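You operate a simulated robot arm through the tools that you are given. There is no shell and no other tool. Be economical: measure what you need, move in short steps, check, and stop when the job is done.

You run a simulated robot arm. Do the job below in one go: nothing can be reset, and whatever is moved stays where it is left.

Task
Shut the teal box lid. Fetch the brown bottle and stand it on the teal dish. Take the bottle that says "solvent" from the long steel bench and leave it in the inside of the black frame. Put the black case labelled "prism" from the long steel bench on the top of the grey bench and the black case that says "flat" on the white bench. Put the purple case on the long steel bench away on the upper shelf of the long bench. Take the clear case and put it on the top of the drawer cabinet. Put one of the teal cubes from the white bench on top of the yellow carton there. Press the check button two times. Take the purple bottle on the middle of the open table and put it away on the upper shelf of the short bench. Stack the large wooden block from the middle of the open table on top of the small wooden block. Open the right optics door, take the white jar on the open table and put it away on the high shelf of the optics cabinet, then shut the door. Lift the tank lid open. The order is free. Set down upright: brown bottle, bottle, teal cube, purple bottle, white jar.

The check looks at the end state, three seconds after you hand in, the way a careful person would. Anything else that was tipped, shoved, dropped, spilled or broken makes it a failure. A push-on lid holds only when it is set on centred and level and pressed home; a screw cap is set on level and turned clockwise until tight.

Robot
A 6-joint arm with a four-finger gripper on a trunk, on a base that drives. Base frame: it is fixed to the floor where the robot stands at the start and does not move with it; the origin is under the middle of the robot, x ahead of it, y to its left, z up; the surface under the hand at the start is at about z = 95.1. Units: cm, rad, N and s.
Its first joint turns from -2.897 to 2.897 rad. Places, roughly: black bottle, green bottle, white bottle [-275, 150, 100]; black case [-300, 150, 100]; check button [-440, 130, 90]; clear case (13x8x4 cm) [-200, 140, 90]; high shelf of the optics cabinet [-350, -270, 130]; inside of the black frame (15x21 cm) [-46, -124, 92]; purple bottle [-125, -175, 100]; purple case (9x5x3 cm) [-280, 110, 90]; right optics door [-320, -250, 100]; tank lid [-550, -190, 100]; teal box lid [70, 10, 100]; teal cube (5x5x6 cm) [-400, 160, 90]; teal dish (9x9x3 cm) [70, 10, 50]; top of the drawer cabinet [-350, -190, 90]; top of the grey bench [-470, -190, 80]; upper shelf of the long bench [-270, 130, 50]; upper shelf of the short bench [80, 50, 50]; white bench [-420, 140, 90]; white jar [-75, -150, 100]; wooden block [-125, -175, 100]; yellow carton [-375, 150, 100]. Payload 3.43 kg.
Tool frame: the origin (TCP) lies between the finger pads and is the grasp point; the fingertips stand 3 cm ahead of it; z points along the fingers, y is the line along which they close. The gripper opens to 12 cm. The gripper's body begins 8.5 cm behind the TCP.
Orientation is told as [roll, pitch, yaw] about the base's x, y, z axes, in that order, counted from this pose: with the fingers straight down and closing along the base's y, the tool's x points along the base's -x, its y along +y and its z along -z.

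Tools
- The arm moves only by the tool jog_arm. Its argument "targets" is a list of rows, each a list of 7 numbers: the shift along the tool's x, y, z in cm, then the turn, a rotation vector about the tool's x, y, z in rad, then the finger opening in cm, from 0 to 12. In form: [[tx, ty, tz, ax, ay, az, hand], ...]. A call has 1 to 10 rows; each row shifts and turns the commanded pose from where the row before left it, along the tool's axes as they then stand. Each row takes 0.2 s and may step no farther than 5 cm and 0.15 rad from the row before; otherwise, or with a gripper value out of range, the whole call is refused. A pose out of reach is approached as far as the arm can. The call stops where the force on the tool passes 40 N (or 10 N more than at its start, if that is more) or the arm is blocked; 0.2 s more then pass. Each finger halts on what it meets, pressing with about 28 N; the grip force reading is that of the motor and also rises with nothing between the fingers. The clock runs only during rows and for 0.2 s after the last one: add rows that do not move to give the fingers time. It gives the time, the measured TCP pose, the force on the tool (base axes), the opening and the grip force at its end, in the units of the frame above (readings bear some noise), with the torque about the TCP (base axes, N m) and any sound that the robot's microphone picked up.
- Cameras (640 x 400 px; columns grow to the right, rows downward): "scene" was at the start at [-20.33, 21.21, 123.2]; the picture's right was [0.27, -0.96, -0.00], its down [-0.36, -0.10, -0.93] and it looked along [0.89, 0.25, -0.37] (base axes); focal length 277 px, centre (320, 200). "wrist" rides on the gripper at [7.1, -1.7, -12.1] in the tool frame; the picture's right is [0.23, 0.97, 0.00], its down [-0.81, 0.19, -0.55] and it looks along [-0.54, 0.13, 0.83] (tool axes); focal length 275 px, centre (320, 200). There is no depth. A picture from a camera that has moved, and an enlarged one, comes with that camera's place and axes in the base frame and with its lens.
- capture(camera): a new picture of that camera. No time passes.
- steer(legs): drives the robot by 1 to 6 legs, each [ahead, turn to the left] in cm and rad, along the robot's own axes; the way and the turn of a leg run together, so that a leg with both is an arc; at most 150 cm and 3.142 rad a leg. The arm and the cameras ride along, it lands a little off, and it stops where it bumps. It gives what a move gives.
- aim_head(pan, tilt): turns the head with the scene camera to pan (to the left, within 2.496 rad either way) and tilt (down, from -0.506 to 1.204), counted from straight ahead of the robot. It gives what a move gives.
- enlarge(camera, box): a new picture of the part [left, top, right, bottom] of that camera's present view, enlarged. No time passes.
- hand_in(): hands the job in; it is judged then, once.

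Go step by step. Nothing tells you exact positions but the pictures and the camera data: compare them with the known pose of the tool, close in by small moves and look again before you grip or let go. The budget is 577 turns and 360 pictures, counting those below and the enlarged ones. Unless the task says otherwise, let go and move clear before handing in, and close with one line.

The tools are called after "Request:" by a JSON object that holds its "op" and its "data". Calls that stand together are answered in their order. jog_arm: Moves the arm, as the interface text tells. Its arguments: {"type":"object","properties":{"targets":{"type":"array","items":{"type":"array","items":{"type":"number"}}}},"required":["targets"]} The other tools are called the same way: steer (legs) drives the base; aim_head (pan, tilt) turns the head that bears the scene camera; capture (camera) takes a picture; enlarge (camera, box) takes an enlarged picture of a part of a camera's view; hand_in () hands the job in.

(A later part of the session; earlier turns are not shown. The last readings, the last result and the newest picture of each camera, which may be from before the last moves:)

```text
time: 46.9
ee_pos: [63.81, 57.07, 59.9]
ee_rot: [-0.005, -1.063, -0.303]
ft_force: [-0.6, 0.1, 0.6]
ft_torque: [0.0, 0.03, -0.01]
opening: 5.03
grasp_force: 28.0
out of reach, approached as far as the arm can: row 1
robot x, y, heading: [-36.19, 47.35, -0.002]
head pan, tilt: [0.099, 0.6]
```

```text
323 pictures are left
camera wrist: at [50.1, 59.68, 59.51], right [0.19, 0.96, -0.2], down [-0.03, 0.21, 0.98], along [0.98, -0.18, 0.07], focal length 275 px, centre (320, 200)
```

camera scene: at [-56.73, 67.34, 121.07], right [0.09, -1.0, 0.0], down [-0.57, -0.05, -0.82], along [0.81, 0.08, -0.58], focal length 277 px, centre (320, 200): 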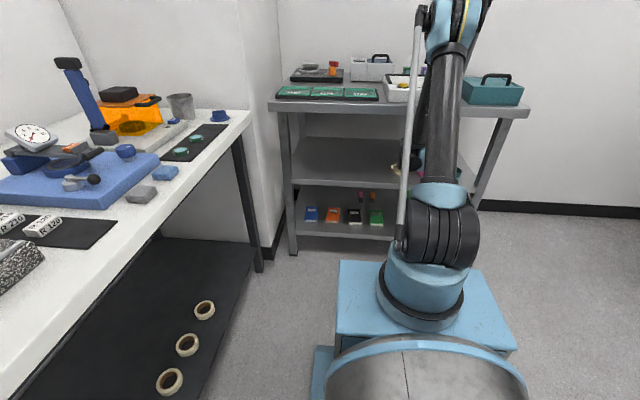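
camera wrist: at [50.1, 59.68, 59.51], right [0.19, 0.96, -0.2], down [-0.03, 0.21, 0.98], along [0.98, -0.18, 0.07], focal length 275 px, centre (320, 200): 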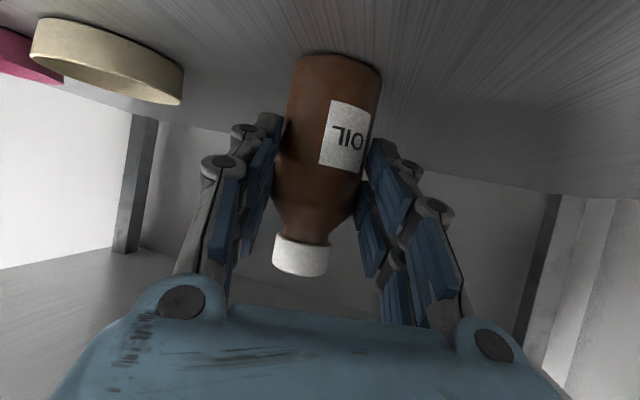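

Request:
{"op": "jog_arm", "data": {"targets": [[-4.28, 0, -2.38, 0, 0, 0, 3], [-0.7, -4.58, 1.26, 0, 0, 0, 3], [-0.7, -4.58, 1.26, 0, 0, 0, 3], [-0.7, -4.58, 1.26, 0, 0, 0, 3], [-0.7, -4.58, 1.26, 0, 0, 0, 3], [-0.7, -4.58, 1.26, 0, 0, 0, 3], [-0.7, -4.58, 1.26, 0, 0, 0, 3], [-0.7, -4.58, 1.26, 0, 0, 0, 3], [-0.7, -4.58, 1.26, 0, 0, 0, 3], [0, 0, 0, 0, 0, 0, 3]]}}

Request:
{"op": "capture", "data": {"camera": "wrist"}}

Request:
{"op": "capture", "data": {"camera": "scene"}}

```text
time: 49.1
ee_pos: [63.43, 18.54, 64.83]
ee_rot: [-0.001, -1.068, -0.304]
ft_force: [-0.6, -0.6, -1.5]
ft_torque: [0.03, 0.05, 0.04]
opening: 5.08
grasp_force: 28.3
robot x, y, heading: [-36.11, 47.68, -0.005]
head pan, tilt: [0.099, 0.6]
```

```text
322 pictures are left
camera wrist: at [49.64, 21.17, 64.55], right [0.19, 0.96, -0.2], down [-0.03, 0.21, 0.98], along [0.98, -0.18, 0.07], focal length 275 px, centre (320, 200)
```

wrist: 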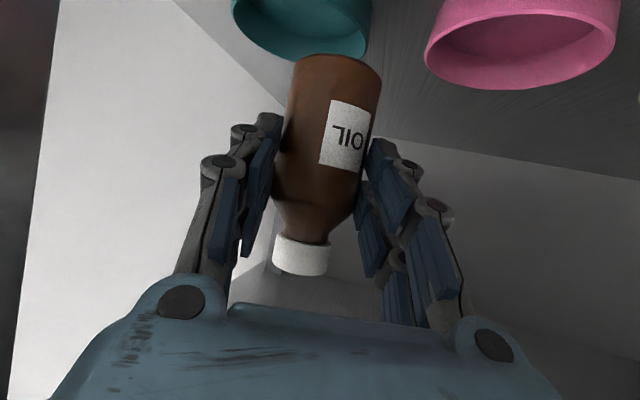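

```text
321 pictures are left
camera scene: at [-56.73, 67.34, 121.07], right [0.09, -1.0, 0.0], down [-0.57, -0.05, -0.82], along [0.81, 0.08, -0.58], focal length 277 px, centre (320, 200)
```

scene: 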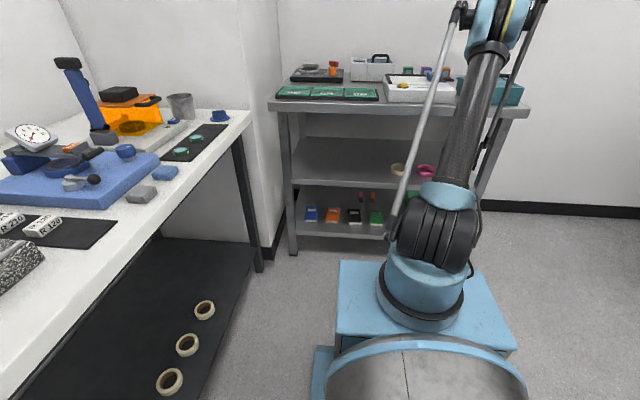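

I'll shift the bottle over the dish centre (about (64.2, 14.6)) and check before lowering.

Request:
{"op": "jog_arm", "data": {"targets": [[-0.52, -3.43, 0.94, 0, 0, 0, 3], [0.87, 0, 0.49, 0, 0, 0, 3], [0, 0, 0, 0, 0, 0, 3]]}}

Request:
{"op": "capture", "data": {"camera": "wrist"}}

```text
time: 49.9
ee_pos: [63.67, 15.03, 63.79]
ee_rot: [-0.004, -1.068, -0.305]
ft_force: [-1.0, 0.4, -1.9]
ft_torque: [0.01, 0.06, -0.02]
opening: 5.07
grasp_force: 28.1
robot x, y, heading: [-36.61, 47.31, -0.003]
head pan, tilt: [0.099, 0.6]
```

```text
320 pictures are left
camera wrist: at [49.94, 17.58, 63.57], right [0.19, 0.96, -0.2], down [-0.03, 0.21, 0.98], along [0.98, -0.18, 0.07], focal length 275 px, centre (320, 200)
```

wrist: 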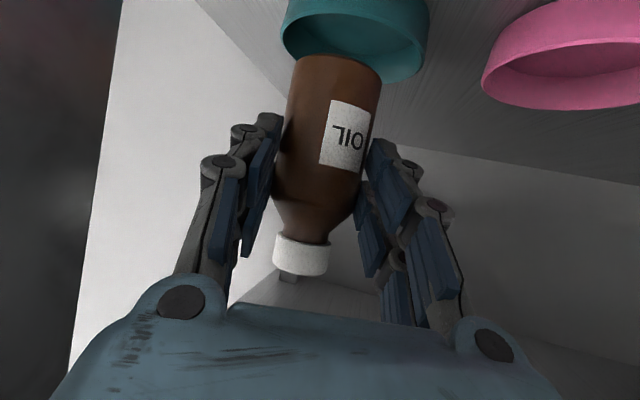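

Alignment looks right to within half a centimetre. I'll lower in small steps until it touches.

Request:
{"op": "jog_arm", "data": {"targets": [[1.55, 0, 1.32, 0, 0, 0, 3], [0.87, 0, 0.49, 0, 0, 0, 3], [0, 0, 0, 0, 0, 0, 3]]}}

Request:
{"op": "capture", "data": {"camera": "wrist"}}

```text
time: 50.7
ee_pos: [64.01, 15.02, 61.05]
ee_rot: [-0.001, -1.069, -0.302]
ft_force: [-0.2, 0.0, -1.1]
ft_torque: [0.03, 0.05, -0.03]
opening: 5.06
grasp_force: 27.9
robot x, y, heading: [-36.31, 47.6, -0.006]
head pan, tilt: [0.099, 0.6]
```

```text
319 pictures are left
camera wrist: at [50.36, 17.58, 60.67], right [0.19, 0.96, -0.2], down [-0.03, 0.21, 0.98], along [0.98, -0.18, 0.07], focal length 275 px, centre (320, 200)
```

wrist: 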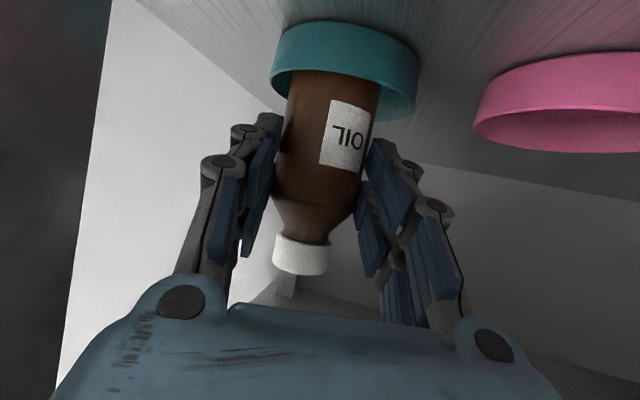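

Request:
{"op": "jog_arm", "data": {"targets": [[0.35, 0.3, 0.2, 0, 0, 0, 3], [0.26, 0, 0.15, 0, 0, 0, 3], [0.22, 0, 0.12, 0, 0, 0, 3], [0, 0, 0, 0, 0, 0, 3]]}}

```text
time: 51.7
ee_pos: [64.01, 15.24, 60.08]
ee_rot: [-0.002, -1.07, -0.306]
ft_force: [2.2, 1.7, 19.0]
ft_torque: [-0.08, -0.54, 0.07]
opening: 5.06
grasp_force: 28.1
robot x, y, heading: [-36.26, 47.39, -0.01]
head pan, tilt: [0.099, 0.6]
```

It's seated. I'll ease up, release and withdraw along the tool axis.

Request:
{"op": "jog_arm", "data": {"targets": [[-0.13, 0, -0.07, 0, 0, 0, 3], [0, 0, 0, 0, 0, 0, 5.5], [0, 0, 0, 0, 0, 0, 7.5], [0, 0, 0, 0, 0, 0, 7.5], [0, 0, -3, 0, 0, 0, 7.5], [0, 0, -4, 0, 0, 0, 7.5], [0, 0, 0, 0, 0, 0, 7.5]]}}

Request:
{"op": "capture", "data": {"camera": "wrist"}}

```text
time: 53.3
ee_pos: [58.03, 17.21, 63.3]
ee_rot: [-0.002, -1.068, -0.305]
ft_force: [0.3, -0.1, -0.3]
ft_torque: [0.0, 0.01, -0.01]
opening: 7.51
grasp_force: 0.1
robot x, y, heading: [-36.13, 47.38, -0.005]
head pan, tilt: [0.099, 0.6]
```

```text
318 pictures are left
camera wrist: at [44.37, 19.74, 62.92], right [0.19, 0.96, -0.2], down [-0.03, 0.21, 0.98], along [0.98, -0.18, 0.07], focal length 275 px, centre (320, 200)
```

wrist: 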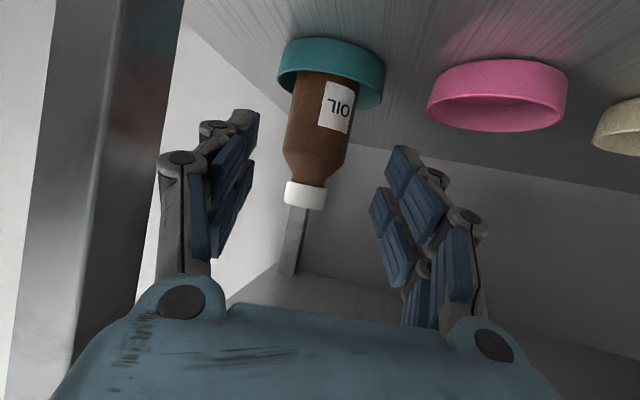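

The brown bottle stands in the teal dish. I'll reverse out, lift and tuck the arm, and look toward the open table.

Request:
{"op": "steer", "data": {"legs": [[-25, 0]]}}

Request:
{"op": "jog_arm", "data": {"targets": [[-4.2, 0, -2.3, 0, 0, 0, 7], [-4.2, 0, -2.3, 0, 0, 0, 7], [-4.2, 0, -2.3, 0, 0, 0, 7], [-4.2, 0, -2.3, 0, 0, 0, 7], [-4.2, 0, -2.3, 0, 0, 0, 7], [-4.2, 0, -2.3, 0, 0, 0, 7], [-4.2, 0, -2.3, 0, 0, 0, 7], [-4.2, 0, -2.3, 0, 0, 0, 7], [-4.2, 0, -2.3, 0, 0, 0, 7], [-4.2, 0, -2.3, 0, 0, 0, 7]]}}

Request:
{"op": "jog_arm", "data": {"targets": [[0, 0, -2, 0, 0.15, 0, 7], [0, 0, -2, 0, 0.15, 0, 7], [0, 0, -2, 0, 0.15, 0, 7], [0, 0, -2, 0, 0.15, 0, 7], [0, 0, -2, 0, 0.15, 0, 7], [0, 0, -2, 0, 0.15, 0, 7], [0, 0, -2, 0, 0.15, 0, 7], [0, 0, 0, 0, 0, 0, 7]]}}

Request:
{"op": "aim_head", "data": {"pan": -1.5, "tilt": 0.35}}

Request:
{"op": "capture", "data": {"camera": "scene"}}

```text
time: 55.1
ee_pos: [33.2, 17.29, 63.29]
ee_rot: [-0.002, -1.068, -0.306]
ft_force: [0.4, -0.3, -0.3]
ft_torque: [0.02, 0.01, 0.01]
opening: 7.5
grasp_force: 0.0
robot x, y, heading: [-61.27, 47.28, 0.002]
head pan, tilt: [0.099, 0.6]
```

```text
time: 57.3
ee_pos: [32.16, 17.6, 112.63]
ee_rot: [0.005, -1.078, -0.31]
ft_force: [1.5, -0.2, 1.0]
ft_torque: [0.0, 0.0, -0.03]
opening: 7.0
grasp_force: 0.0
robot x, y, heading: [-61.3, 47.33, -0.003]
head pan, tilt: [0.099, 0.6]
```

```text
time: 59.1
ee_pos: [24.41, 19.87, 123.23]
ee_rot: [0.0, -0.029, -0.305]
ft_force: [0.0, -0.1, -0.1]
ft_torque: [-0.01, -0.04, -0.01]
opening: 6.98
grasp_force: 0.0
robot x, y, heading: [-61.31, 47.26, -0.004]
head pan, tilt: [0.099, 0.6]
```

```text
time: 60.8
ee_pos: [24.41, 19.76, 123.16]
ee_rot: [0.002, -0.03, -0.306]
ft_force: [0.3, 0.1, -0.8]
ft_torque: [0.04, 0.0, 0.02]
opening: 7.0
grasp_force: 0.1
robot x, y, heading: [-61.2, 47.25, -0.004]
head pan, tilt: [-1.499, 0.351]
```

```text
317 pictures are left
camera scene: at [-89.84, 57.32, 123.45], right [-1.0, -0.07, 0.01], down [-0.04, 0.34, -0.94], along [0.06, -0.94, -0.34], focal length 277 px, centre (320, 200)
```

scene: 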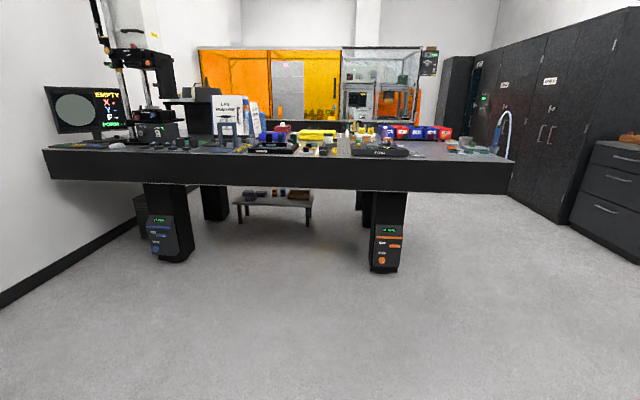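

The open table lies along −y. I'll enlarge it to find the objects.

Request:
{"op": "enlarge", "data": {"camera": "scene", "box": [190, 90, 350, 190]}}

Request:
{"op": "enlarge", "data": {"camera": "scene", "box": [320, 100, 520, 220]}}

Request:
{"op": "enlarge", "data": {"camera": "scene", "box": [40, 0, 260, 180]}}

```text
4.00 times, centred on (270, 140) of scene
camera zoom: at [-89.84, 57.32, 123.45], right [-1.0, -0.07, 0.01], down [-0.04, 0.34, -0.94], along [0.06, -0.94, -0.34], focal length 1108 px, centre (520, 440)
```

zoom: 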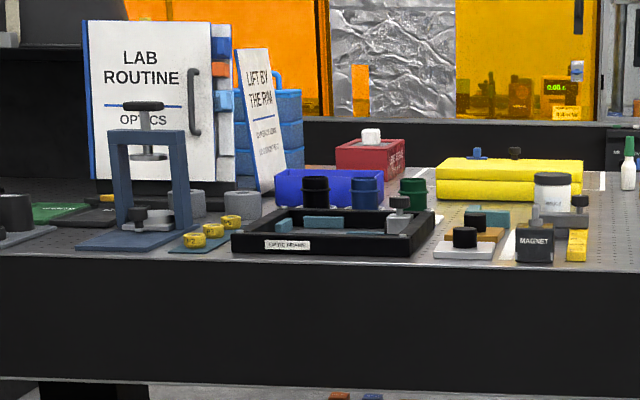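

```text
3.20 times, centred on (420, 160) of scene
camera zoom: at [-89.84, 57.32, 123.45], right [-1.0, -0.07, 0.01], down [-0.04, 0.34, -0.94], along [0.06, -0.94, -0.34], focal length 886 px, centre (0, 328)
```

zoom: 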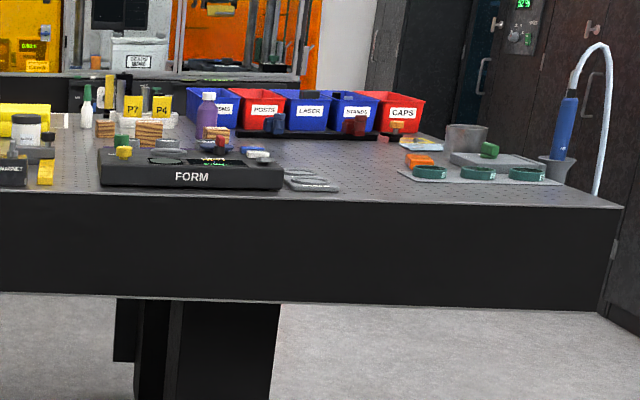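

```text
2.22 times, centred on (150, 90) of scene
camera zoom: at [-89.84, 57.32, 123.45], right [-1.0, -0.07, 0.01], down [-0.04, 0.34, -0.94], along [0.06, -0.94, -0.34], focal length 615 px, centre (698, 444)
```

zoom: 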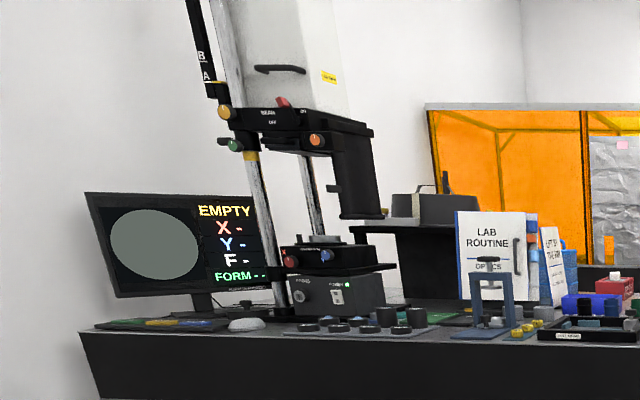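

The frame is near (-46,-124) and the white jar and purple bottle are beyond it. I'll tuck the arm and drive to about (-100,-72), facing the table.

Request:
{"op": "jog_arm", "data": {"targets": [[4.9, 0, 0, 0, 0, -0.15, 6], [4.9, 0, 0, 0, 0, -0.15, 6], [4.9, 0, 0, 0, 0, 0, 6], [4.9, 0, 0, 0, 0, 0, 6], [4.9, 0, 0, 0, 0, 0, 6], [4.9, 0, 0, 0, 0, 0, 6], [4.9, 0, 0, 0, 0, 0, 6], [4.9, 0, 0, 0, 0, 0, 6]]}}

Request:
{"op": "steer", "data": {"legs": [[0, -1.876], [122, 0], [0, 0.305]]}}

Request:
{"op": "aim_head", "data": {"pan": 0, "tilt": 0.5}}

Request:
{"op": "capture", "data": {"camera": "scene"}}

```text
time: 62.6
ee_pos: [-14.32, 22.02, 122.24]
ee_rot: [-0.006, -0.03, -0.005]
ft_force: [0.1, -1.9, -0.8]
ft_torque: [0.05, 0.06, 0.02]
opening: 6.0
grasp_force: 0.0
robot x, y, heading: [-60.89, 47.51, -0.005]
head pan, tilt: [-1.499, 0.351]
```

```text
time: 74.7
ee_pos: [-119.28, -111.77, 122.23]
ee_rot: [-0.009, -0.029, -1.561]
ft_force: [0.1, 0.4, 0.4]
ft_torque: [0.0, 0.04, 0.03]
opening: 6.02
grasp_force: 0.1
robot x, y, heading: [-94.34, -64.55, -1.563]
head pan, tilt: [-1.499, 0.351]
```

```text
time: 76.3
ee_pos: [-119.16, -110.36, 122.86]
ee_rot: [-0.008, -0.043, -1.563]
ft_force: [0.3, -0.2, -0.4]
ft_torque: [-0.02, 0.02, 0.03]
opening: 6.01
grasp_force: 0.0
robot x, y, heading: [-94.72, -64.59, -1.562]
head pan, tilt: [0.0, 0.499]
```

```text
313 pictures are left
camera scene: at [-75.61, -43.99, 121.96], right [-1.0, -0.01, 0.0], down [0.0, 0.49, -0.87], along [0.01, -0.87, -0.49], focal length 277 px, centre (320, 200)
```

scene: 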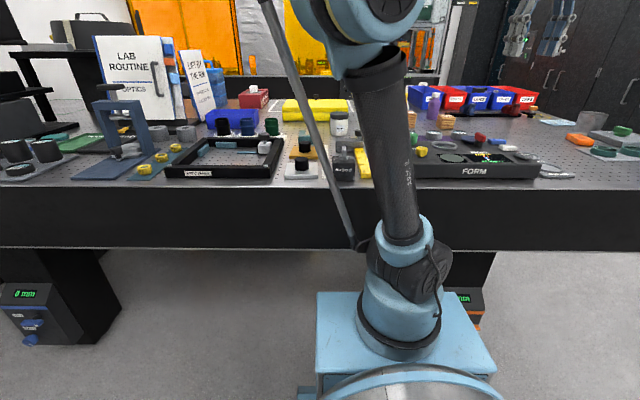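

Request:
{"op": "enlarge", "data": {"camera": "scene", "box": [150, 80, 350, 200]}}

Request:
{"op": "enlarge", "data": {"camera": "scene", "box": [390, 80, 550, 180]}}

```text
3.20 times, centred on (250, 140) of scene
camera zoom: at [-75.61, -43.99, 121.96], right [-1.0, -0.01, 0.0], down [0.0, 0.49, -0.87], along [0.01, -0.87, -0.49], focal length 886 px, centre (544, 392)
```

zoom: 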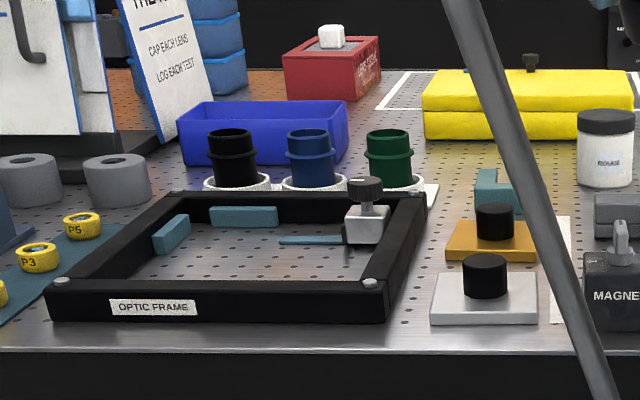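

```text
4.00 times, centred on (470, 130) of scene
camera zoom: at [-75.61, -43.99, 121.96], right [-1.0, -0.01, 0.0], down [0.0, 0.49, -0.87], along [0.01, -0.87, -0.49], focal length 1108 px, centre (-280, 480)
```

zoom: 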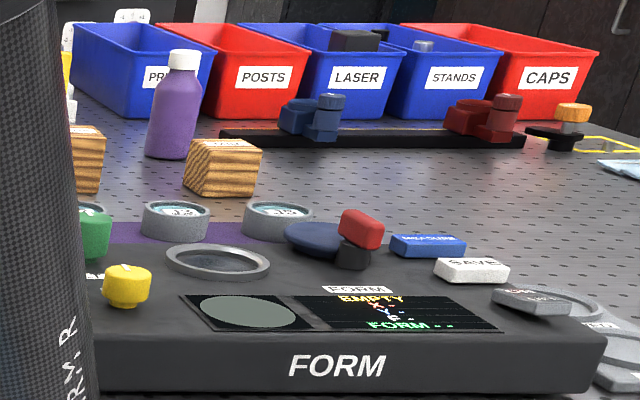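

Blocks are near (-125,-158) and (-112,-158), and the purple bottle is near (-126,-174). I'll take the wrist camera over them.

Request:
{"op": "jog_arm", "data": {"targets": [[-4.9, 0, 0, 0, 0.04, 0, 6], [-4.9, 0, 0, 0, 0, 0, 6], [-4.9, 0, 0, 0, 0, 0, 6], [-4.9, 0, 0, 0, 0, 0, 6], [-4.9, 0, 0, 0, 0, 0, 6], [0, 0, 0, 0, 0, 0, 6]]}}

Request:
{"op": "capture", "data": {"camera": "wrist"}}

```text
time: 77.7
ee_pos: [-119.06, -135.0, 123.2]
ee_rot: [-0.009, -0.001, -1.563]
ft_force: [-0.4, 0.1, 0.3]
ft_torque: [-0.05, 0.0, -0.01]
opening: 6.0
grasp_force: 0.1
robot x, y, heading: [-94.81, -64.65, -1.566]
head pan, tilt: [0.0, 0.499]
```

```text
310 pictures are left
camera wrist: at [-120.6, -127.74, 135.28], right [0.97, 0.24, -0.01], down [0.2, -0.81, 0.55], along [0.13, -0.54, -0.83], focal length 275 px, centre (320, 200)
```

wrist: 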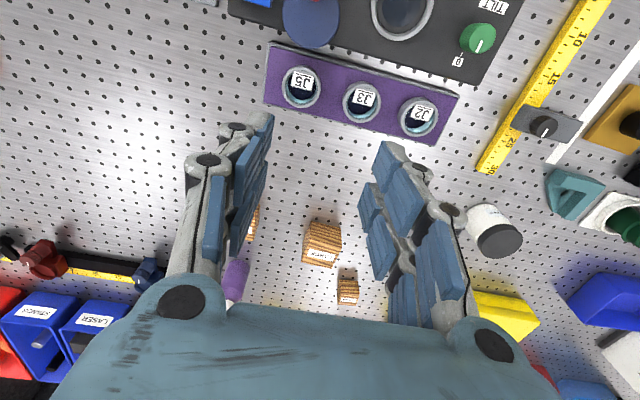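

Request:
{"op": "enlarge", "data": {"camera": "wrist", "box": [220, 190, 380, 310]}}

Request:
{"op": "jog_arm", "data": {"targets": [[4.5, 0, 0, 0, 0, 0, 11], [4.5, 0, 0, 0, 0, 0, 12], [4.5, -3, 0, 0, 0, 0, 12], [0, -4, -2, 0, 0, 0, 12], [0, 0, 0, 0, 0, 0, 12]]}}

Request:
{"op": "capture", "data": {"camera": "wrist"}}

```text
3.33 times, centred on (300, 250) of wrist
camera zoom: at [-120.6, -127.74, 135.28], right [0.97, 0.24, -0.01], down [0.2, -0.81, 0.55], along [0.13, -0.54, -0.83], focal length 918 px, centre (387, 33)
```

zoom: 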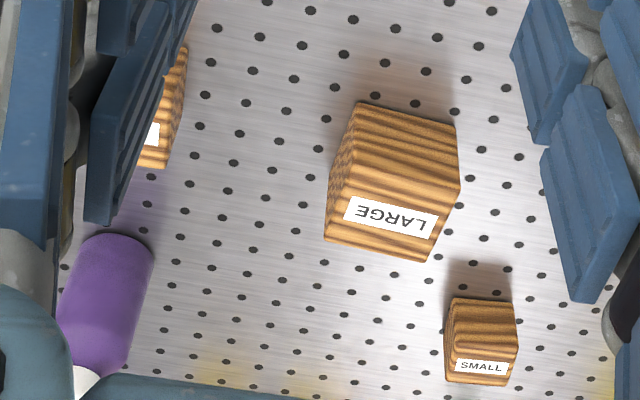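

```text
refused: row 3 steps farther than a row can; nothing moved
```

```text
308 pictures are left
camera wrist: at [-120.6, -127.74, 135.28], right [0.97, 0.24, -0.01], down [0.2, -0.81, 0.55], along [0.13, -0.54, -0.83], focal length 275 px, centre (320, 200)
```

wrist: 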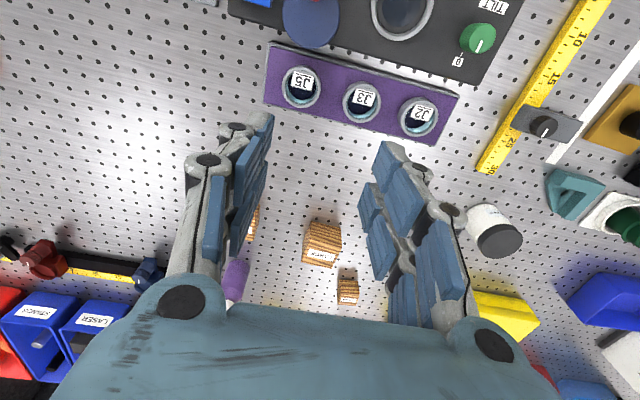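

The blocks are labelled: LARGE is near (-112,-162) and SMALL near (-102,-175). I need to stand closer, so I'll check the clearance between the base and the table.

Request:
{"op": "aim_head", "data": {"pan": 0, "tilt": 1.0}}

Request:
{"op": "capture", "data": {"camera": "scene"}}

```text
time: 78.7
ee_pos: [-119.13, -134.81, 123.18]
ee_rot: [-0.005, -0.002, -1.565]
ft_force: [0.7, -0.6, 1.0]
ft_torque: [0.0, -0.02, -0.01]
opening: 6.01
grasp_force: 0.1
robot x, y, heading: [-94.32, -64.24, -1.56]
head pan, tilt: [0.0, 1.0]
```

```text
307 pictures are left
camera scene: at [-75.62, -41.82, 117.89], right [-1.0, -0.01, 0.0], down [-0.01, 0.85, -0.53], along [0.01, -0.53, -0.85], focal length 277 px, centre (320, 200)
```

scene: 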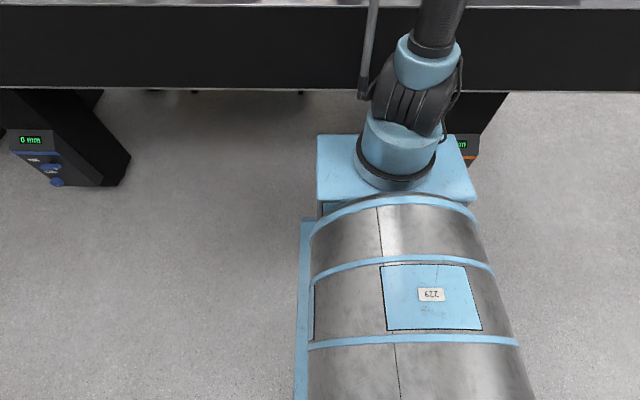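

The arm column stands about 20 cm ahead of the base centre, so the blocks are in reach from here. I'll move over the LARGE block.

Request:
{"op": "jog_arm", "data": {"targets": [[-4.5, 1.2, 1.5, 0, 0, 0, 9], [-4.5, 1.2, 1.5, 0, 0, 0, 9], [-4.5, 1.2, 1.5, 0, 0, 0, 9], [-4.5, 1.2, 1.5, 0, 0, 0, 9], [-4.5, 1.2, 1.5, 0, 0, 0, 9], [-4.3, 1.2, 1.5, 0, 0, 0, 9], [0, 0, 0, 0, 0, 0, 9]]}}

Request:
{"op": "capture", "data": {"camera": "wrist"}}

```text
time: 80.2
ee_pos: [-111.71, -161.5, 114.29]
ee_rot: [-0.006, -0.003, -1.563]
ft_force: [0.8, -0.8, 0.3]
ft_torque: [-0.01, -0.03, -0.01]
opening: 8.98
grasp_force: 0.1
robot x, y, heading: [-94.47, -64.55, -1.562]
head pan, tilt: [0.0, 1.0]
```

```text
306 pictures are left
camera wrist: at [-113.24, -154.4, 126.33], right [0.97, 0.24, -0.01], down [0.2, -0.81, 0.55], along [0.13, -0.54, -0.83], focal length 275 px, centre (320, 200)
```

wrist: 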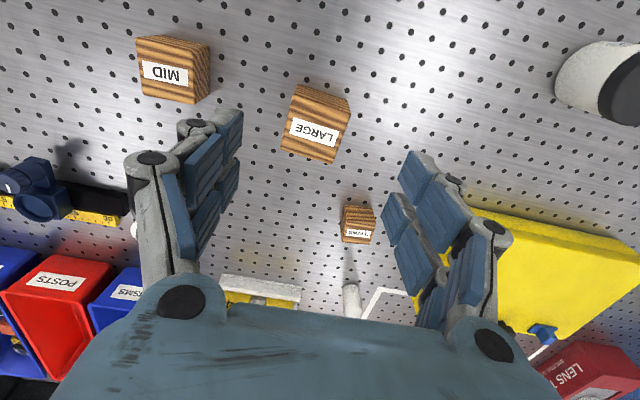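

Request:
{"op": "enlarge", "data": {"camera": "wrist", "box": [260, 70, 420, 270]}}

```text
2.00 times, centred on (340, 170) of wrist
camera zoom: at [-113.24, -154.4, 126.33], right [0.97, 0.24, -0.01], down [0.2, -0.81, 0.55], along [0.13, -0.54, -0.83], focal length 551 px, centre (280, 260)
```

zoom: 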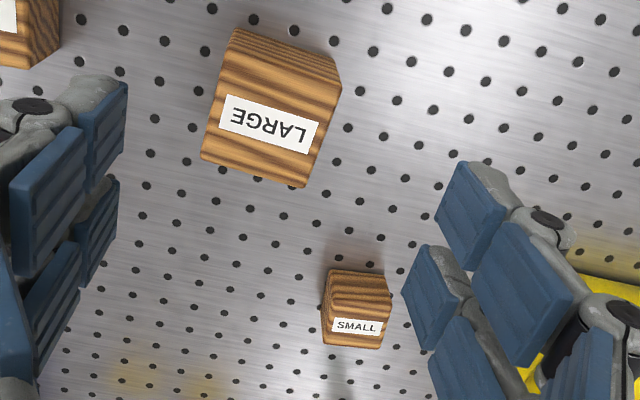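

The LARGE block is 6 cm and aligned with the axes, centred at (-111.5,-164.6) with its top at z≈97.2. I'll go down and grip it.

Request:
{"op": "jog_arm", "data": {"targets": [[-3.1, 0.25, 0, 0, 0, 0, 9], [0, 0, 4.7, 0, 0, 0, 9], [0, 0, 4.7, 0, 0, 0, 9], [0, 0, 4.7, 0, 0, 0, 9], [0, 0, 2.5, 0, 0, 0, 9], [0, 0, 0, 0, 0, 0, 9]]}}

Request:
{"op": "capture", "data": {"camera": "wrist"}}

```text
time: 81.7
ee_pos: [-111.52, -164.63, 97.26]
ee_rot: [-0.007, -0.002, -1.563]
ft_force: [0.3, 0.1, -0.1]
ft_torque: [0.0, 0.02, 0.04]
opening: 9.0
grasp_force: 0.1
robot x, y, heading: [-94.35, -64.16, -1.553]
head pan, tilt: [0.0, 1.0]
```

```text
304 pictures are left
camera wrist: at [-113.05, -157.5, 109.46], right [0.97, 0.24, -0.01], down [0.2, -0.81, 0.55], along [0.13, -0.54, -0.83], focal length 275 px, centre (320, 200)
```

wrist: 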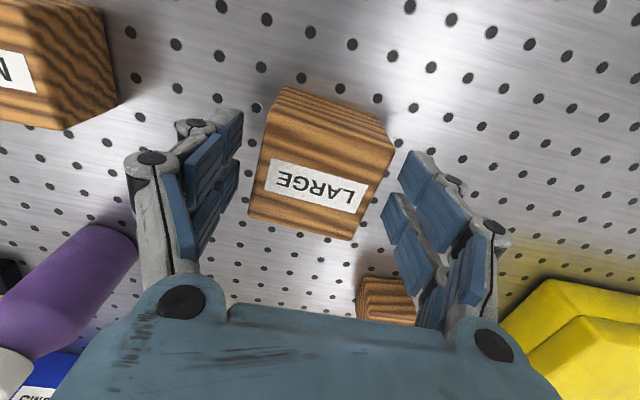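

Request:
{"op": "jog_arm", "data": {"targets": [[0, 0, 1.2, 0, 0, 0, 9], [0, 0, 0, 0, 0, 0, 7], [0, 0, 0, 0, 0, 0, 5], [0, 0, 0, 0, 0, 0, 5], [0, 0, 0, 0, 0, 0, 5]]}}

Request:
{"op": "jog_arm", "data": {"targets": [[0, 0, -4, 0, 0, 0, 5], [0, 0, -4, 0, 0, 0, 5], [0, 0, 0, 0, 0, 0, 5]]}}

Request:
{"op": "capture", "data": {"camera": "wrist"}}

```text
time: 82.8
ee_pos: [-111.34, -164.83, 96.26]
ee_rot: [-0.004, -0.001, -1.561]
ft_force: [-1.6, -0.4, 3.4]
ft_torque: [0.04, -0.1, 0.04]
opening: 6.49
grasp_force: 28.4
robot x, y, heading: [-94.48, -64.28, -1.56]
head pan, tilt: [0.0, 1.0]
```

```text
time: 83.7
ee_pos: [-111.09, -164.5, 104.45]
ee_rot: [-0.005, -0.001, -1.564]
ft_force: [1.0, 0.1, -0.3]
ft_torque: [0.0, 0.03, 0.02]
opening: 6.43
grasp_force: 28.0
robot x, y, heading: [-94.49, -64.56, -1.561]
head pan, tilt: [0.0, 1.0]
```

```text
303 pictures are left
camera wrist: at [-112.7, -157.44, 116.54], right [0.97, 0.24, -0.01], down [0.2, -0.81, 0.55], along [0.13, -0.54, -0.83], focal length 275 px, centre (320, 200)
```

wrist: 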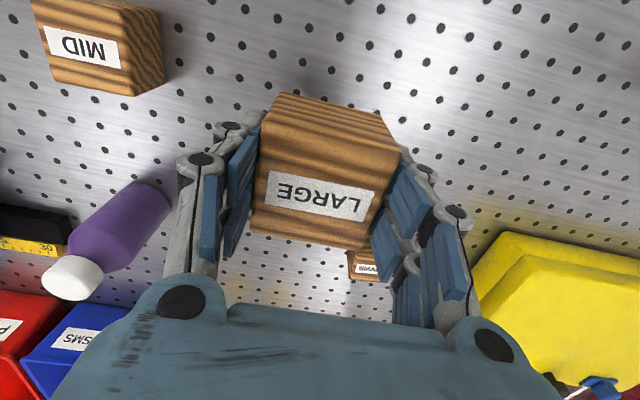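

Request:
{"op": "jog_arm", "data": {"targets": [[-2.5, 3, -1, 0, 0, 0, 5], [-2.5, 3, -1, 0, 0, 0, 5], [-2.5, 3, 0, 0, 0, 0, 5], [0, 0, 0, 0, 0, 0, 5]]}}

Request:
{"op": "capture", "data": {"camera": "wrist"}}

```text
time: 84.7
ee_pos: [-102.08, -171.83, 106.11]
ee_rot: [-0.008, -0.002, -1.561]
ft_force: [-0.9, 0.4, -1.9]
ft_torque: [0.0, -0.02, -0.02]
opening: 6.45
grasp_force: 27.5
robot x, y, heading: [-94.71, -64.24, -1.56]
head pan, tilt: [0.0, 1.0]
```

```text
302 pictures are left
camera wrist: at [-103.72, -164.72, 118.23], right [0.97, 0.24, -0.01], down [0.2, -0.81, 0.55], along [0.13, -0.54, -0.83], focal length 275 px, centre (320, 200)
```

wrist: 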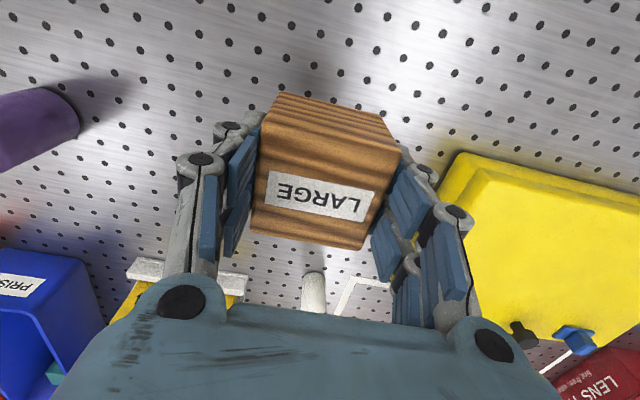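

Triangulating gives the SMALL top centre at (-101.7,-178.5, 95.5). I'll move the LARGE block over it and lower it gently.

Request:
{"op": "jog_arm", "data": {"targets": [[-3.3, 0.4, 0, 0, 0, 0, 5], [-3.3, 0, 0, 0, 0, 0, 5], [0, 0, 2.5, 0, 0, 0, 5], [0, 0, 1.6, 0, 0, 0, 5], [0, 0, 0, 0, 0, 0, 5]]}}

Request:
{"op": "capture", "data": {"camera": "wrist"}}

Request:
{"op": "aim_head", "data": {"pan": 0.1, "tilt": 0.35}}

Request:
{"op": "enlarge", "data": {"camera": "scene", "box": [260, 60, 460, 200]}}

```text
time: 85.8
ee_pos: [-102.1, -178.17, 102.67]
ee_rot: [-0.008, -0.006, -1.564]
ft_force: [0.0, 1.7, -1.6]
ft_torque: [-0.03, 0.01, 0.0]
opening: 6.45
grasp_force: 27.7
robot x, y, heading: [-94.42, -64.03, -1.558]
head pan, tilt: [0.0, 1.0]
```

```text
301 pictures are left
camera wrist: at [-103.63, -170.97, 114.72], right [0.97, 0.24, -0.01], down [0.2, -0.81, 0.56], along [0.13, -0.54, -0.83], focal length 275 px, centre (320, 200)
```

wrist: 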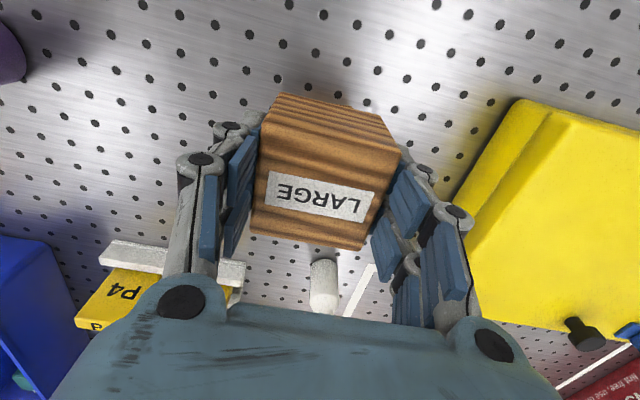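

```text
time: 86.9
ee_pos: [-102.13, -178.19, 102.65]
ee_rot: [-0.006, -0.006, -1.563]
ft_force: [0.4, 0.1, -1.5]
ft_torque: [-0.02, -0.01, 0.04]
opening: 6.47
grasp_force: 27.6
robot x, y, heading: [-94.61, -64.35, -1.56]
head pan, tilt: [0.099, 0.351]
```

```text
2.86 times, centred on (360, 130) of scene
camera zoom: at [-74.69, -41.68, 122.88], right [-0.99, -0.11, 0.0], down [-0.04, 0.34, -0.94], along [0.1, -0.94, -0.34], focal length 791 px, centre (206, 400)
```

zoom: 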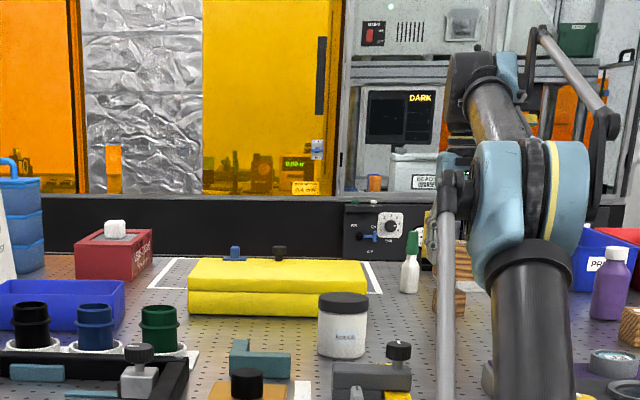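

Request:
{"op": "enlarge", "data": {"camera": "scene", "box": [400, 135, 440, 180]}}

```text
8.89 times, centred on (420, 158) of scene
camera zoom: at [-74.69, -41.68, 122.88], right [-0.99, -0.11, 0.0], down [-0.04, 0.34, -0.94], along [0.1, -0.94, -0.34], focal length 2461 px, centre (-569, 578)
```

zoom: 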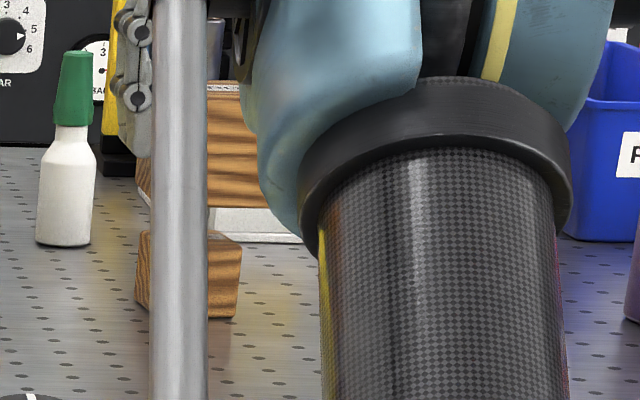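

Request:
{"op": "jog_arm", "data": {"targets": [[-0.2, 0.2, 1.2, 0, 0, 0, 5], [0, 0, 0.4, 0, 0, 0, 5], [0, 0, 0.25, 0, 0, 0, 5], [0, 0, 0.25, 0, 0, 0, 5], [0, 0, 0, 0, 0, 0, 5]]}}

Request:
{"op": "enlarge", "data": {"camera": "scene", "box": [400, 135, 440, 180]}}

```text
time: 88.1
ee_pos: [-101.85, -178.65, 100.37]
ee_rot: [-0.009, -0.007, -1.562]
ft_force: [-0.4, -0.2, -1.8]
ft_torque: [-0.05, -0.01, 0.01]
opening: 6.46
grasp_force: 28.0
robot x, y, heading: [-94.47, -64.59, -1.561]
head pan, tilt: [0.099, 0.351]
```

```text
8.89 times, centred on (420, 158) of scene
camera zoom: at [-74.71, -42.32, 123.01], right [-0.99, -0.11, 0.0], down [-0.04, 0.34, -0.94], along [0.1, -0.93, -0.34], focal length 2461 px, centre (-569, 578)
```

zoom: 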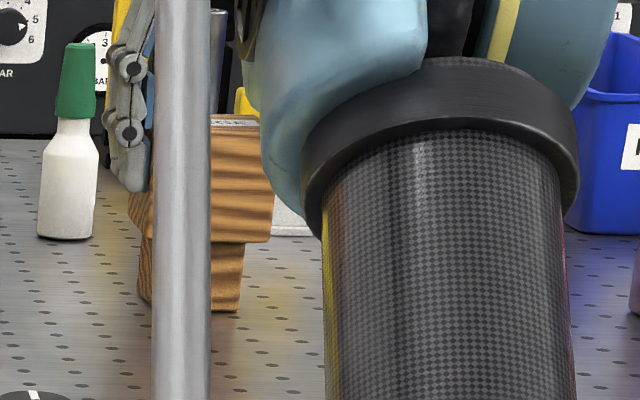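

It's nearly touching, and the large block sits about 0.45 cm too far to −x. I'll correct that and lower to contact.

Request:
{"op": "jog_arm", "data": {"targets": [[0, 0, -0.4, 0, 0, 0, 5], [0, 0.45, 0, 0, 0, 0, 5], [0, 0, 0.4, 0, 0, 0, 5], [0, 0, 0.2, 0, 0, 0, 5], [0, 0, 0.2, 0, 0, 0, 5], [0, 0, 0, 0, 0, 0, 5]]}}

Request:
{"op": "enlarge", "data": {"camera": "scene", "box": [400, 135, 440, 180]}}

```text
time: 89.5
ee_pos: [-101.41, -178.61, 99.93]
ee_rot: [-0.007, -0.005, -1.564]
ft_force: [-5.9, -0.1, 19.6]
ft_torque: [0.02, 0.23, -0.02]
opening: 6.45
grasp_force: 27.9
robot x, y, heading: [-94.26, -64.59, -1.559]
head pan, tilt: [0.099, 0.351]
```

```text
8.89 times, centred on (420, 158) of scene
camera zoom: at [-74.74, -42.51, 123.05], right [-0.99, -0.11, 0.0], down [-0.04, 0.34, -0.94], along [0.1, -0.93, -0.34], focal length 2461 px, centre (-569, 578)
```

zoom: 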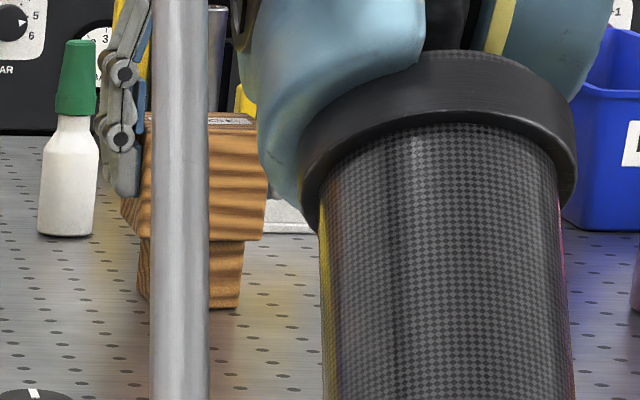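

Centred and in contact. I'll ease off, release and rise straight up.

Request:
{"op": "jog_arm", "data": {"targets": [[0, 0, -0.2, 0, 0, 0, 5], [0, 0, 0, 0, 0, 0, 7], [0, 0, 0, 0, 0, 0, 9], [0, 0, 0, 0, 0, 0, 9], [0, 0, -4, 0, 0, 0, 9], [0, 0, -4, 0, 0, 0, 9], [0, 0, -4, 0, 0, 0, 9], [0, 0, 0, 0, 0, 0, 9]]}}

Request:
{"op": "capture", "data": {"camera": "wrist"}}

Request:
{"op": "enlarge", "data": {"camera": "scene", "box": [390, 115, 470, 180]}}

```text
time: 91.5
ee_pos: [-100.39, -175.14, 107.55]
ee_rot: [-0.014, 0.009, -1.564]
ft_force: [8.0, 30.3, 51.9]
ft_torque: [-2.76, 0.79, -0.03]
opening: 8.87
grasp_force: 0.1
out of reach, approached as far as the arm can: row 6, 7
robot x, y, heading: [-93.41, -64.84, -1.524]
head pan, tilt: [0.099, 0.351]
stopped in row 8: the arm was blocked; the commanded pose is now the measured one
```

```text
296 pictures are left
camera wrist: at [-101.81, -168.1, 119.72], right [0.97, 0.24, -0.01], down [0.2, -0.81, 0.54], along [0.12, -0.53, -0.84], focal length 275 px, centre (320, 200)
```

wrist: 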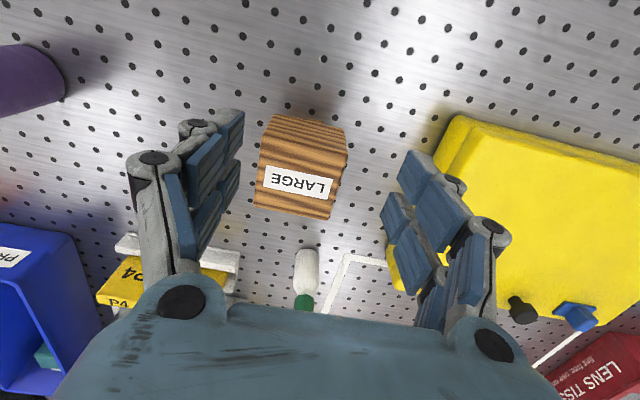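

```text
6.15 times, centred on (430, 148) of scene
camera zoom: at [-74.25, -34.63, 122.5], right [-0.99, -0.15, 0.01], down [-0.05, 0.28, -0.96], along [0.14, -0.95, -0.29], focal length 1704 px, centre (-357, 523)
```

zoom: 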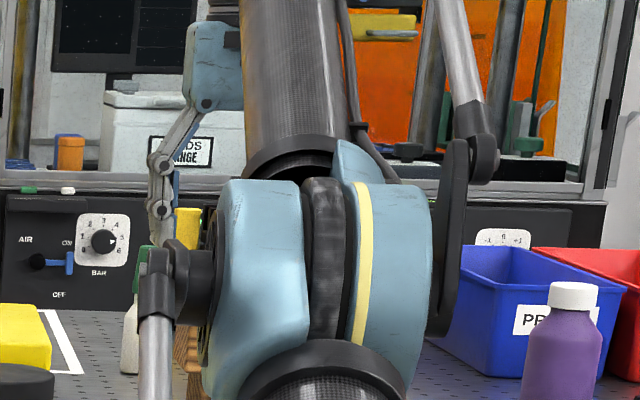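

Something blocked the arm at the edge of its reach. I'll hold still for a moment and re-read before moving.

Request:
{"op": "jog_arm", "data": {"targets": [[0, 0, 0, 0, 0, 0, 9]]}}

Request:
{"op": "capture", "data": {"camera": "scene"}}

```text
time: 92.1
ee_pos: [-100.26, -175.17, 104.36]
ee_rot: [-0.017, 0.071, -1.571]
ft_force: [-3.0, -0.1, 2.6]
ft_torque: [-0.05, -0.24, -0.04]
opening: 8.98
grasp_force: 0.0
robot x, y, heading: [-93.29, -63.79, -1.522]
head pan, tilt: [0.099, 0.351]
stopped in row 1: the arm was blocked; the commanded pose is now the measured one
```

```text
294 pictures are left
camera scene: at [-74.29, -35.7, 122.33], right [-0.99, -0.15, 0.01], down [-0.05, 0.3, -0.95], along [0.14, -0.94, -0.3], focal length 277 px, centre (320, 200)
```

scene: 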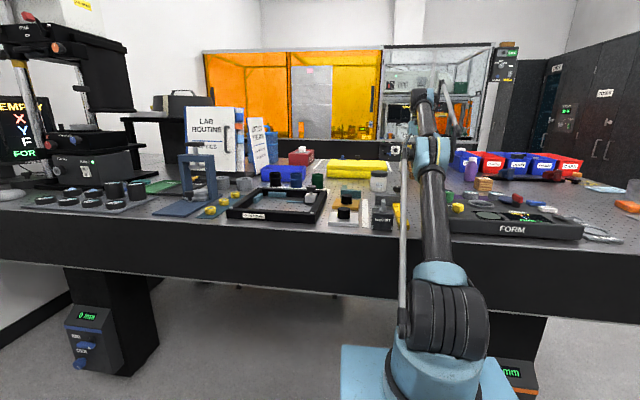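

The upper arm is probably leaning on the table edge. I'll centre the hand on the block in x, then draw back and up.

Request:
{"op": "jog_arm", "data": {"targets": [[0.5, -0.5, -0.5, 0, 0, 0, 10.5], [0.5, -0.5, -0.5, 0, 0, 0, 10.5]]}}

Request:
{"op": "capture", "data": {"camera": "wrist"}}

```text
time: 92.6
ee_pos: [-99.38, -171.21, 108.24]
ee_rot: [-0.02, 0.095, -1.565]
ft_force: [-2.2, 3.0, 4.5]
ft_torque: [-0.34, -0.11, -0.02]
opening: 10.48
grasp_force: 0.0
robot x, y, heading: [-92.69, -64.52, -1.512]
head pan, tilt: [0.099, 0.351]
stopped in row 2: the arm was blocked; the commanded pose is now the measured one
```

```text
293 pictures are left
camera wrist: at [-100.7, -165.23, 120.99], right [0.97, 0.24, 0.0], down [0.21, -0.86, 0.47], along [0.11, -0.45, -0.88], focal length 275 px, centre (320, 200)
```

wrist: 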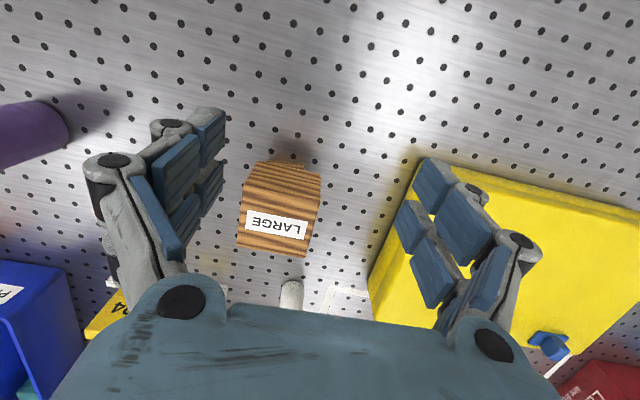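

The stack is intact and the hand is clear. I'll keep withdrawing.

Request:
{"op": "jog_arm", "data": {"targets": [[3, 0, -1, 0, 0, 0, 9], [3, 0, -1, 0, 0, 0, 9], [3, 0, -1, 0, 0, 0, 9], [3, 0, -1, 0, 0, 0, 9], [0, 0, 0, 0, 0, 0, 9]]}}

Request:
{"op": "capture", "data": {"camera": "scene"}}

```text
time: 92.9
ee_pos: [-99.76, -173.34, 101.98]
ee_rot: [-0.022, 0.159, -1.571]
ft_force: [-0.2, -12.2, -14.5]
ft_torque: [1.26, 0.03, -0.02]
opening: 9.03
grasp_force: 0.0
robot x, y, heading: [-93.27, -63.92, -1.509]
head pan, tilt: [0.099, 0.351]
stopped in row 1: the arm was blocked; the commanded pose is now the measured one
```

```text
292 pictures are left
camera scene: at [-74.57, -32.4, 122.47], right [-0.99, -0.16, 0.01], down [-0.05, 0.27, -0.96], along [0.15, -0.95, -0.28], focal length 277 px, centre (320, 200)
```

scene: 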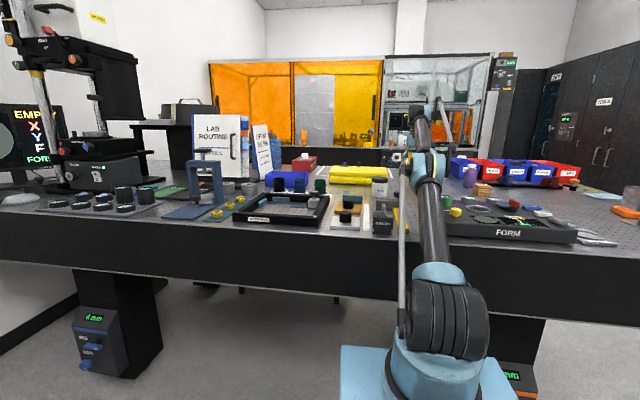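

The upper arm is bearing on the table edge and tipping the base. Driving back should relieve it, and the hand is already in front of the stack.

Request:
{"op": "steer", "data": {"legs": [[-6, 0]]}}

Request:
{"op": "capture", "data": {"camera": "scene"}}

Request:
{"op": "capture", "data": {"camera": "wrist"}}

```text
time: 94.0
ee_pos: [-98.84, -170.11, 94.49]
ee_rot: [-0.026, 0.236, -1.569]
ft_force: [1.1, -2.0, -2.5]
ft_torque: [0.28, 0.11, 0.01]
opening: 9.11
grasp_force: 0.7
robot x, y, heading: [-92.76, -57.4, -1.489]
head pan, tilt: [0.099, 0.351]
stopped in leg 1: the force on the tool passed its limit at 63 N (the readings are from after the stop); the commanded pose is now the measured one
```

```text
291 pictures are left
camera scene: at [-75.03, -29.46, 122.62], right [-0.98, -0.18, 0.0], down [-0.06, 0.3, -0.95], along [0.17, -0.94, -0.3], focal length 277 px, centre (320, 200)
```

scene: 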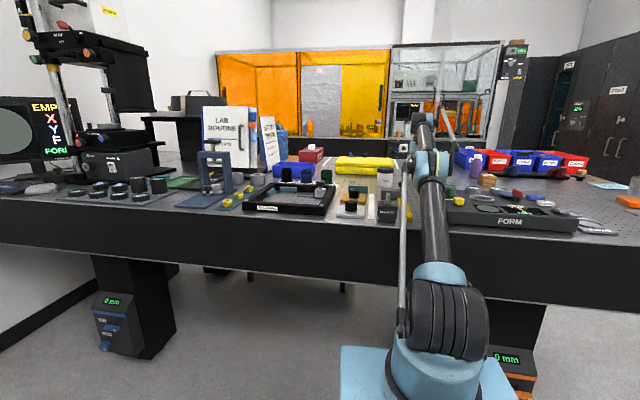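

```text
290 pictures are left
camera wrist: at [-100.07, -166.01, 108.02], right [0.97, 0.23, 0.03], down [0.21, -0.92, 0.34], along [0.11, -0.33, -0.94], focal length 275 px, centre (320, 200)
```

wrist: 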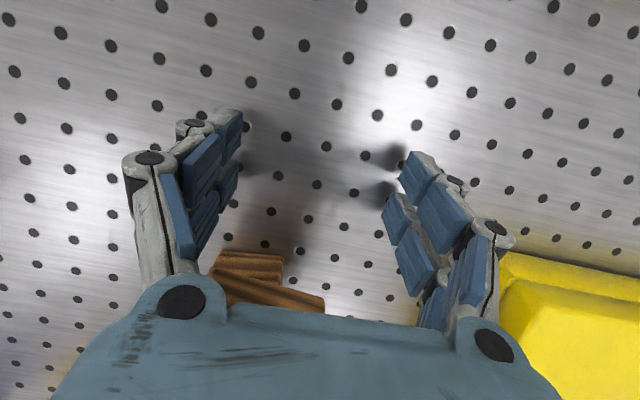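

The hand has sagged with the arm pressing against the edge. I'll try a small draw-in and lift.

Request:
{"op": "jog_arm", "data": {"targets": [[1, 0, -1.5, 0, 0, 0, 9]]}}

Request:
{"op": "capture", "data": {"camera": "scene"}}

```text
time: 94.3
ee_pos: [-98.09, -165.42, 100.22]
ee_rot: [-0.028, 0.248, -1.567]
ft_force: [-0.8, 5.0, 7.1]
ft_torque: [-0.56, -0.1, -0.02]
opening: 8.98
grasp_force: 0.1
robot x, y, heading: [-92.76, -57.64, -1.488]
head pan, tilt: [0.099, 0.351]
stopped in row 1: the arm was blocked; the commanded pose is now the measured one
```

```text
289 pictures are left
camera scene: at [-75.37, -24.91, 122.47], right [-0.98, -0.18, 0.01], down [-0.06, 0.26, -0.96], along [0.17, -0.95, -0.27], focal length 277 px, centre (320, 200)
```

scene: 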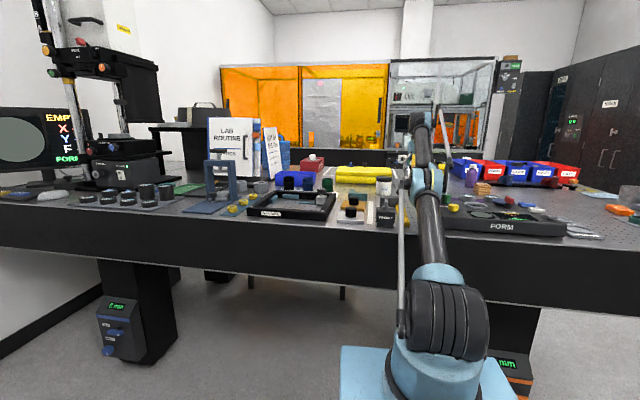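

Request:
{"op": "steer", "data": {"legs": [[-9, 0]]}}

Request:
{"op": "capture", "data": {"camera": "wrist"}}

```text
time: 95.1
ee_pos: [-96.8, -162.54, 100.63]
ee_rot: [-0.036, 0.336, -1.568]
ft_force: [-0.1, 3.5, 4.8]
ft_torque: [-0.46, -0.07, 0.0]
opening: 9.0
grasp_force: 0.0
robot x, y, heading: [-92.94, -57.14, -1.486]
head pan, tilt: [0.099, 0.351]
stopped in leg 1: the robot was blocked; the commanded pose is now the measured one
```

```text
288 pictures are left
camera wrist: at [-97.85, -159.83, 114.42], right [0.97, 0.23, 0.04], down [0.22, -0.94, 0.25], along [0.1, -0.23, -0.97], focal length 275 px, centre (320, 200)
```

wrist: 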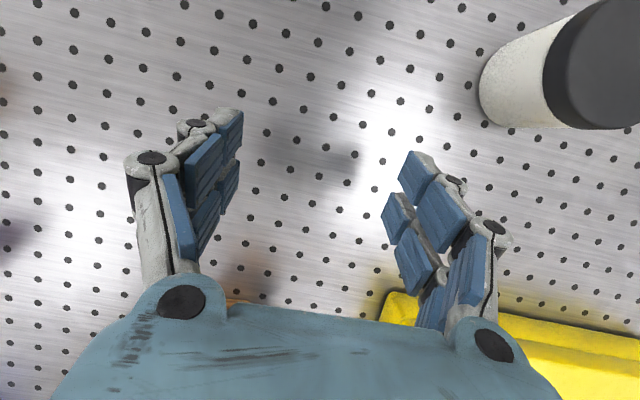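

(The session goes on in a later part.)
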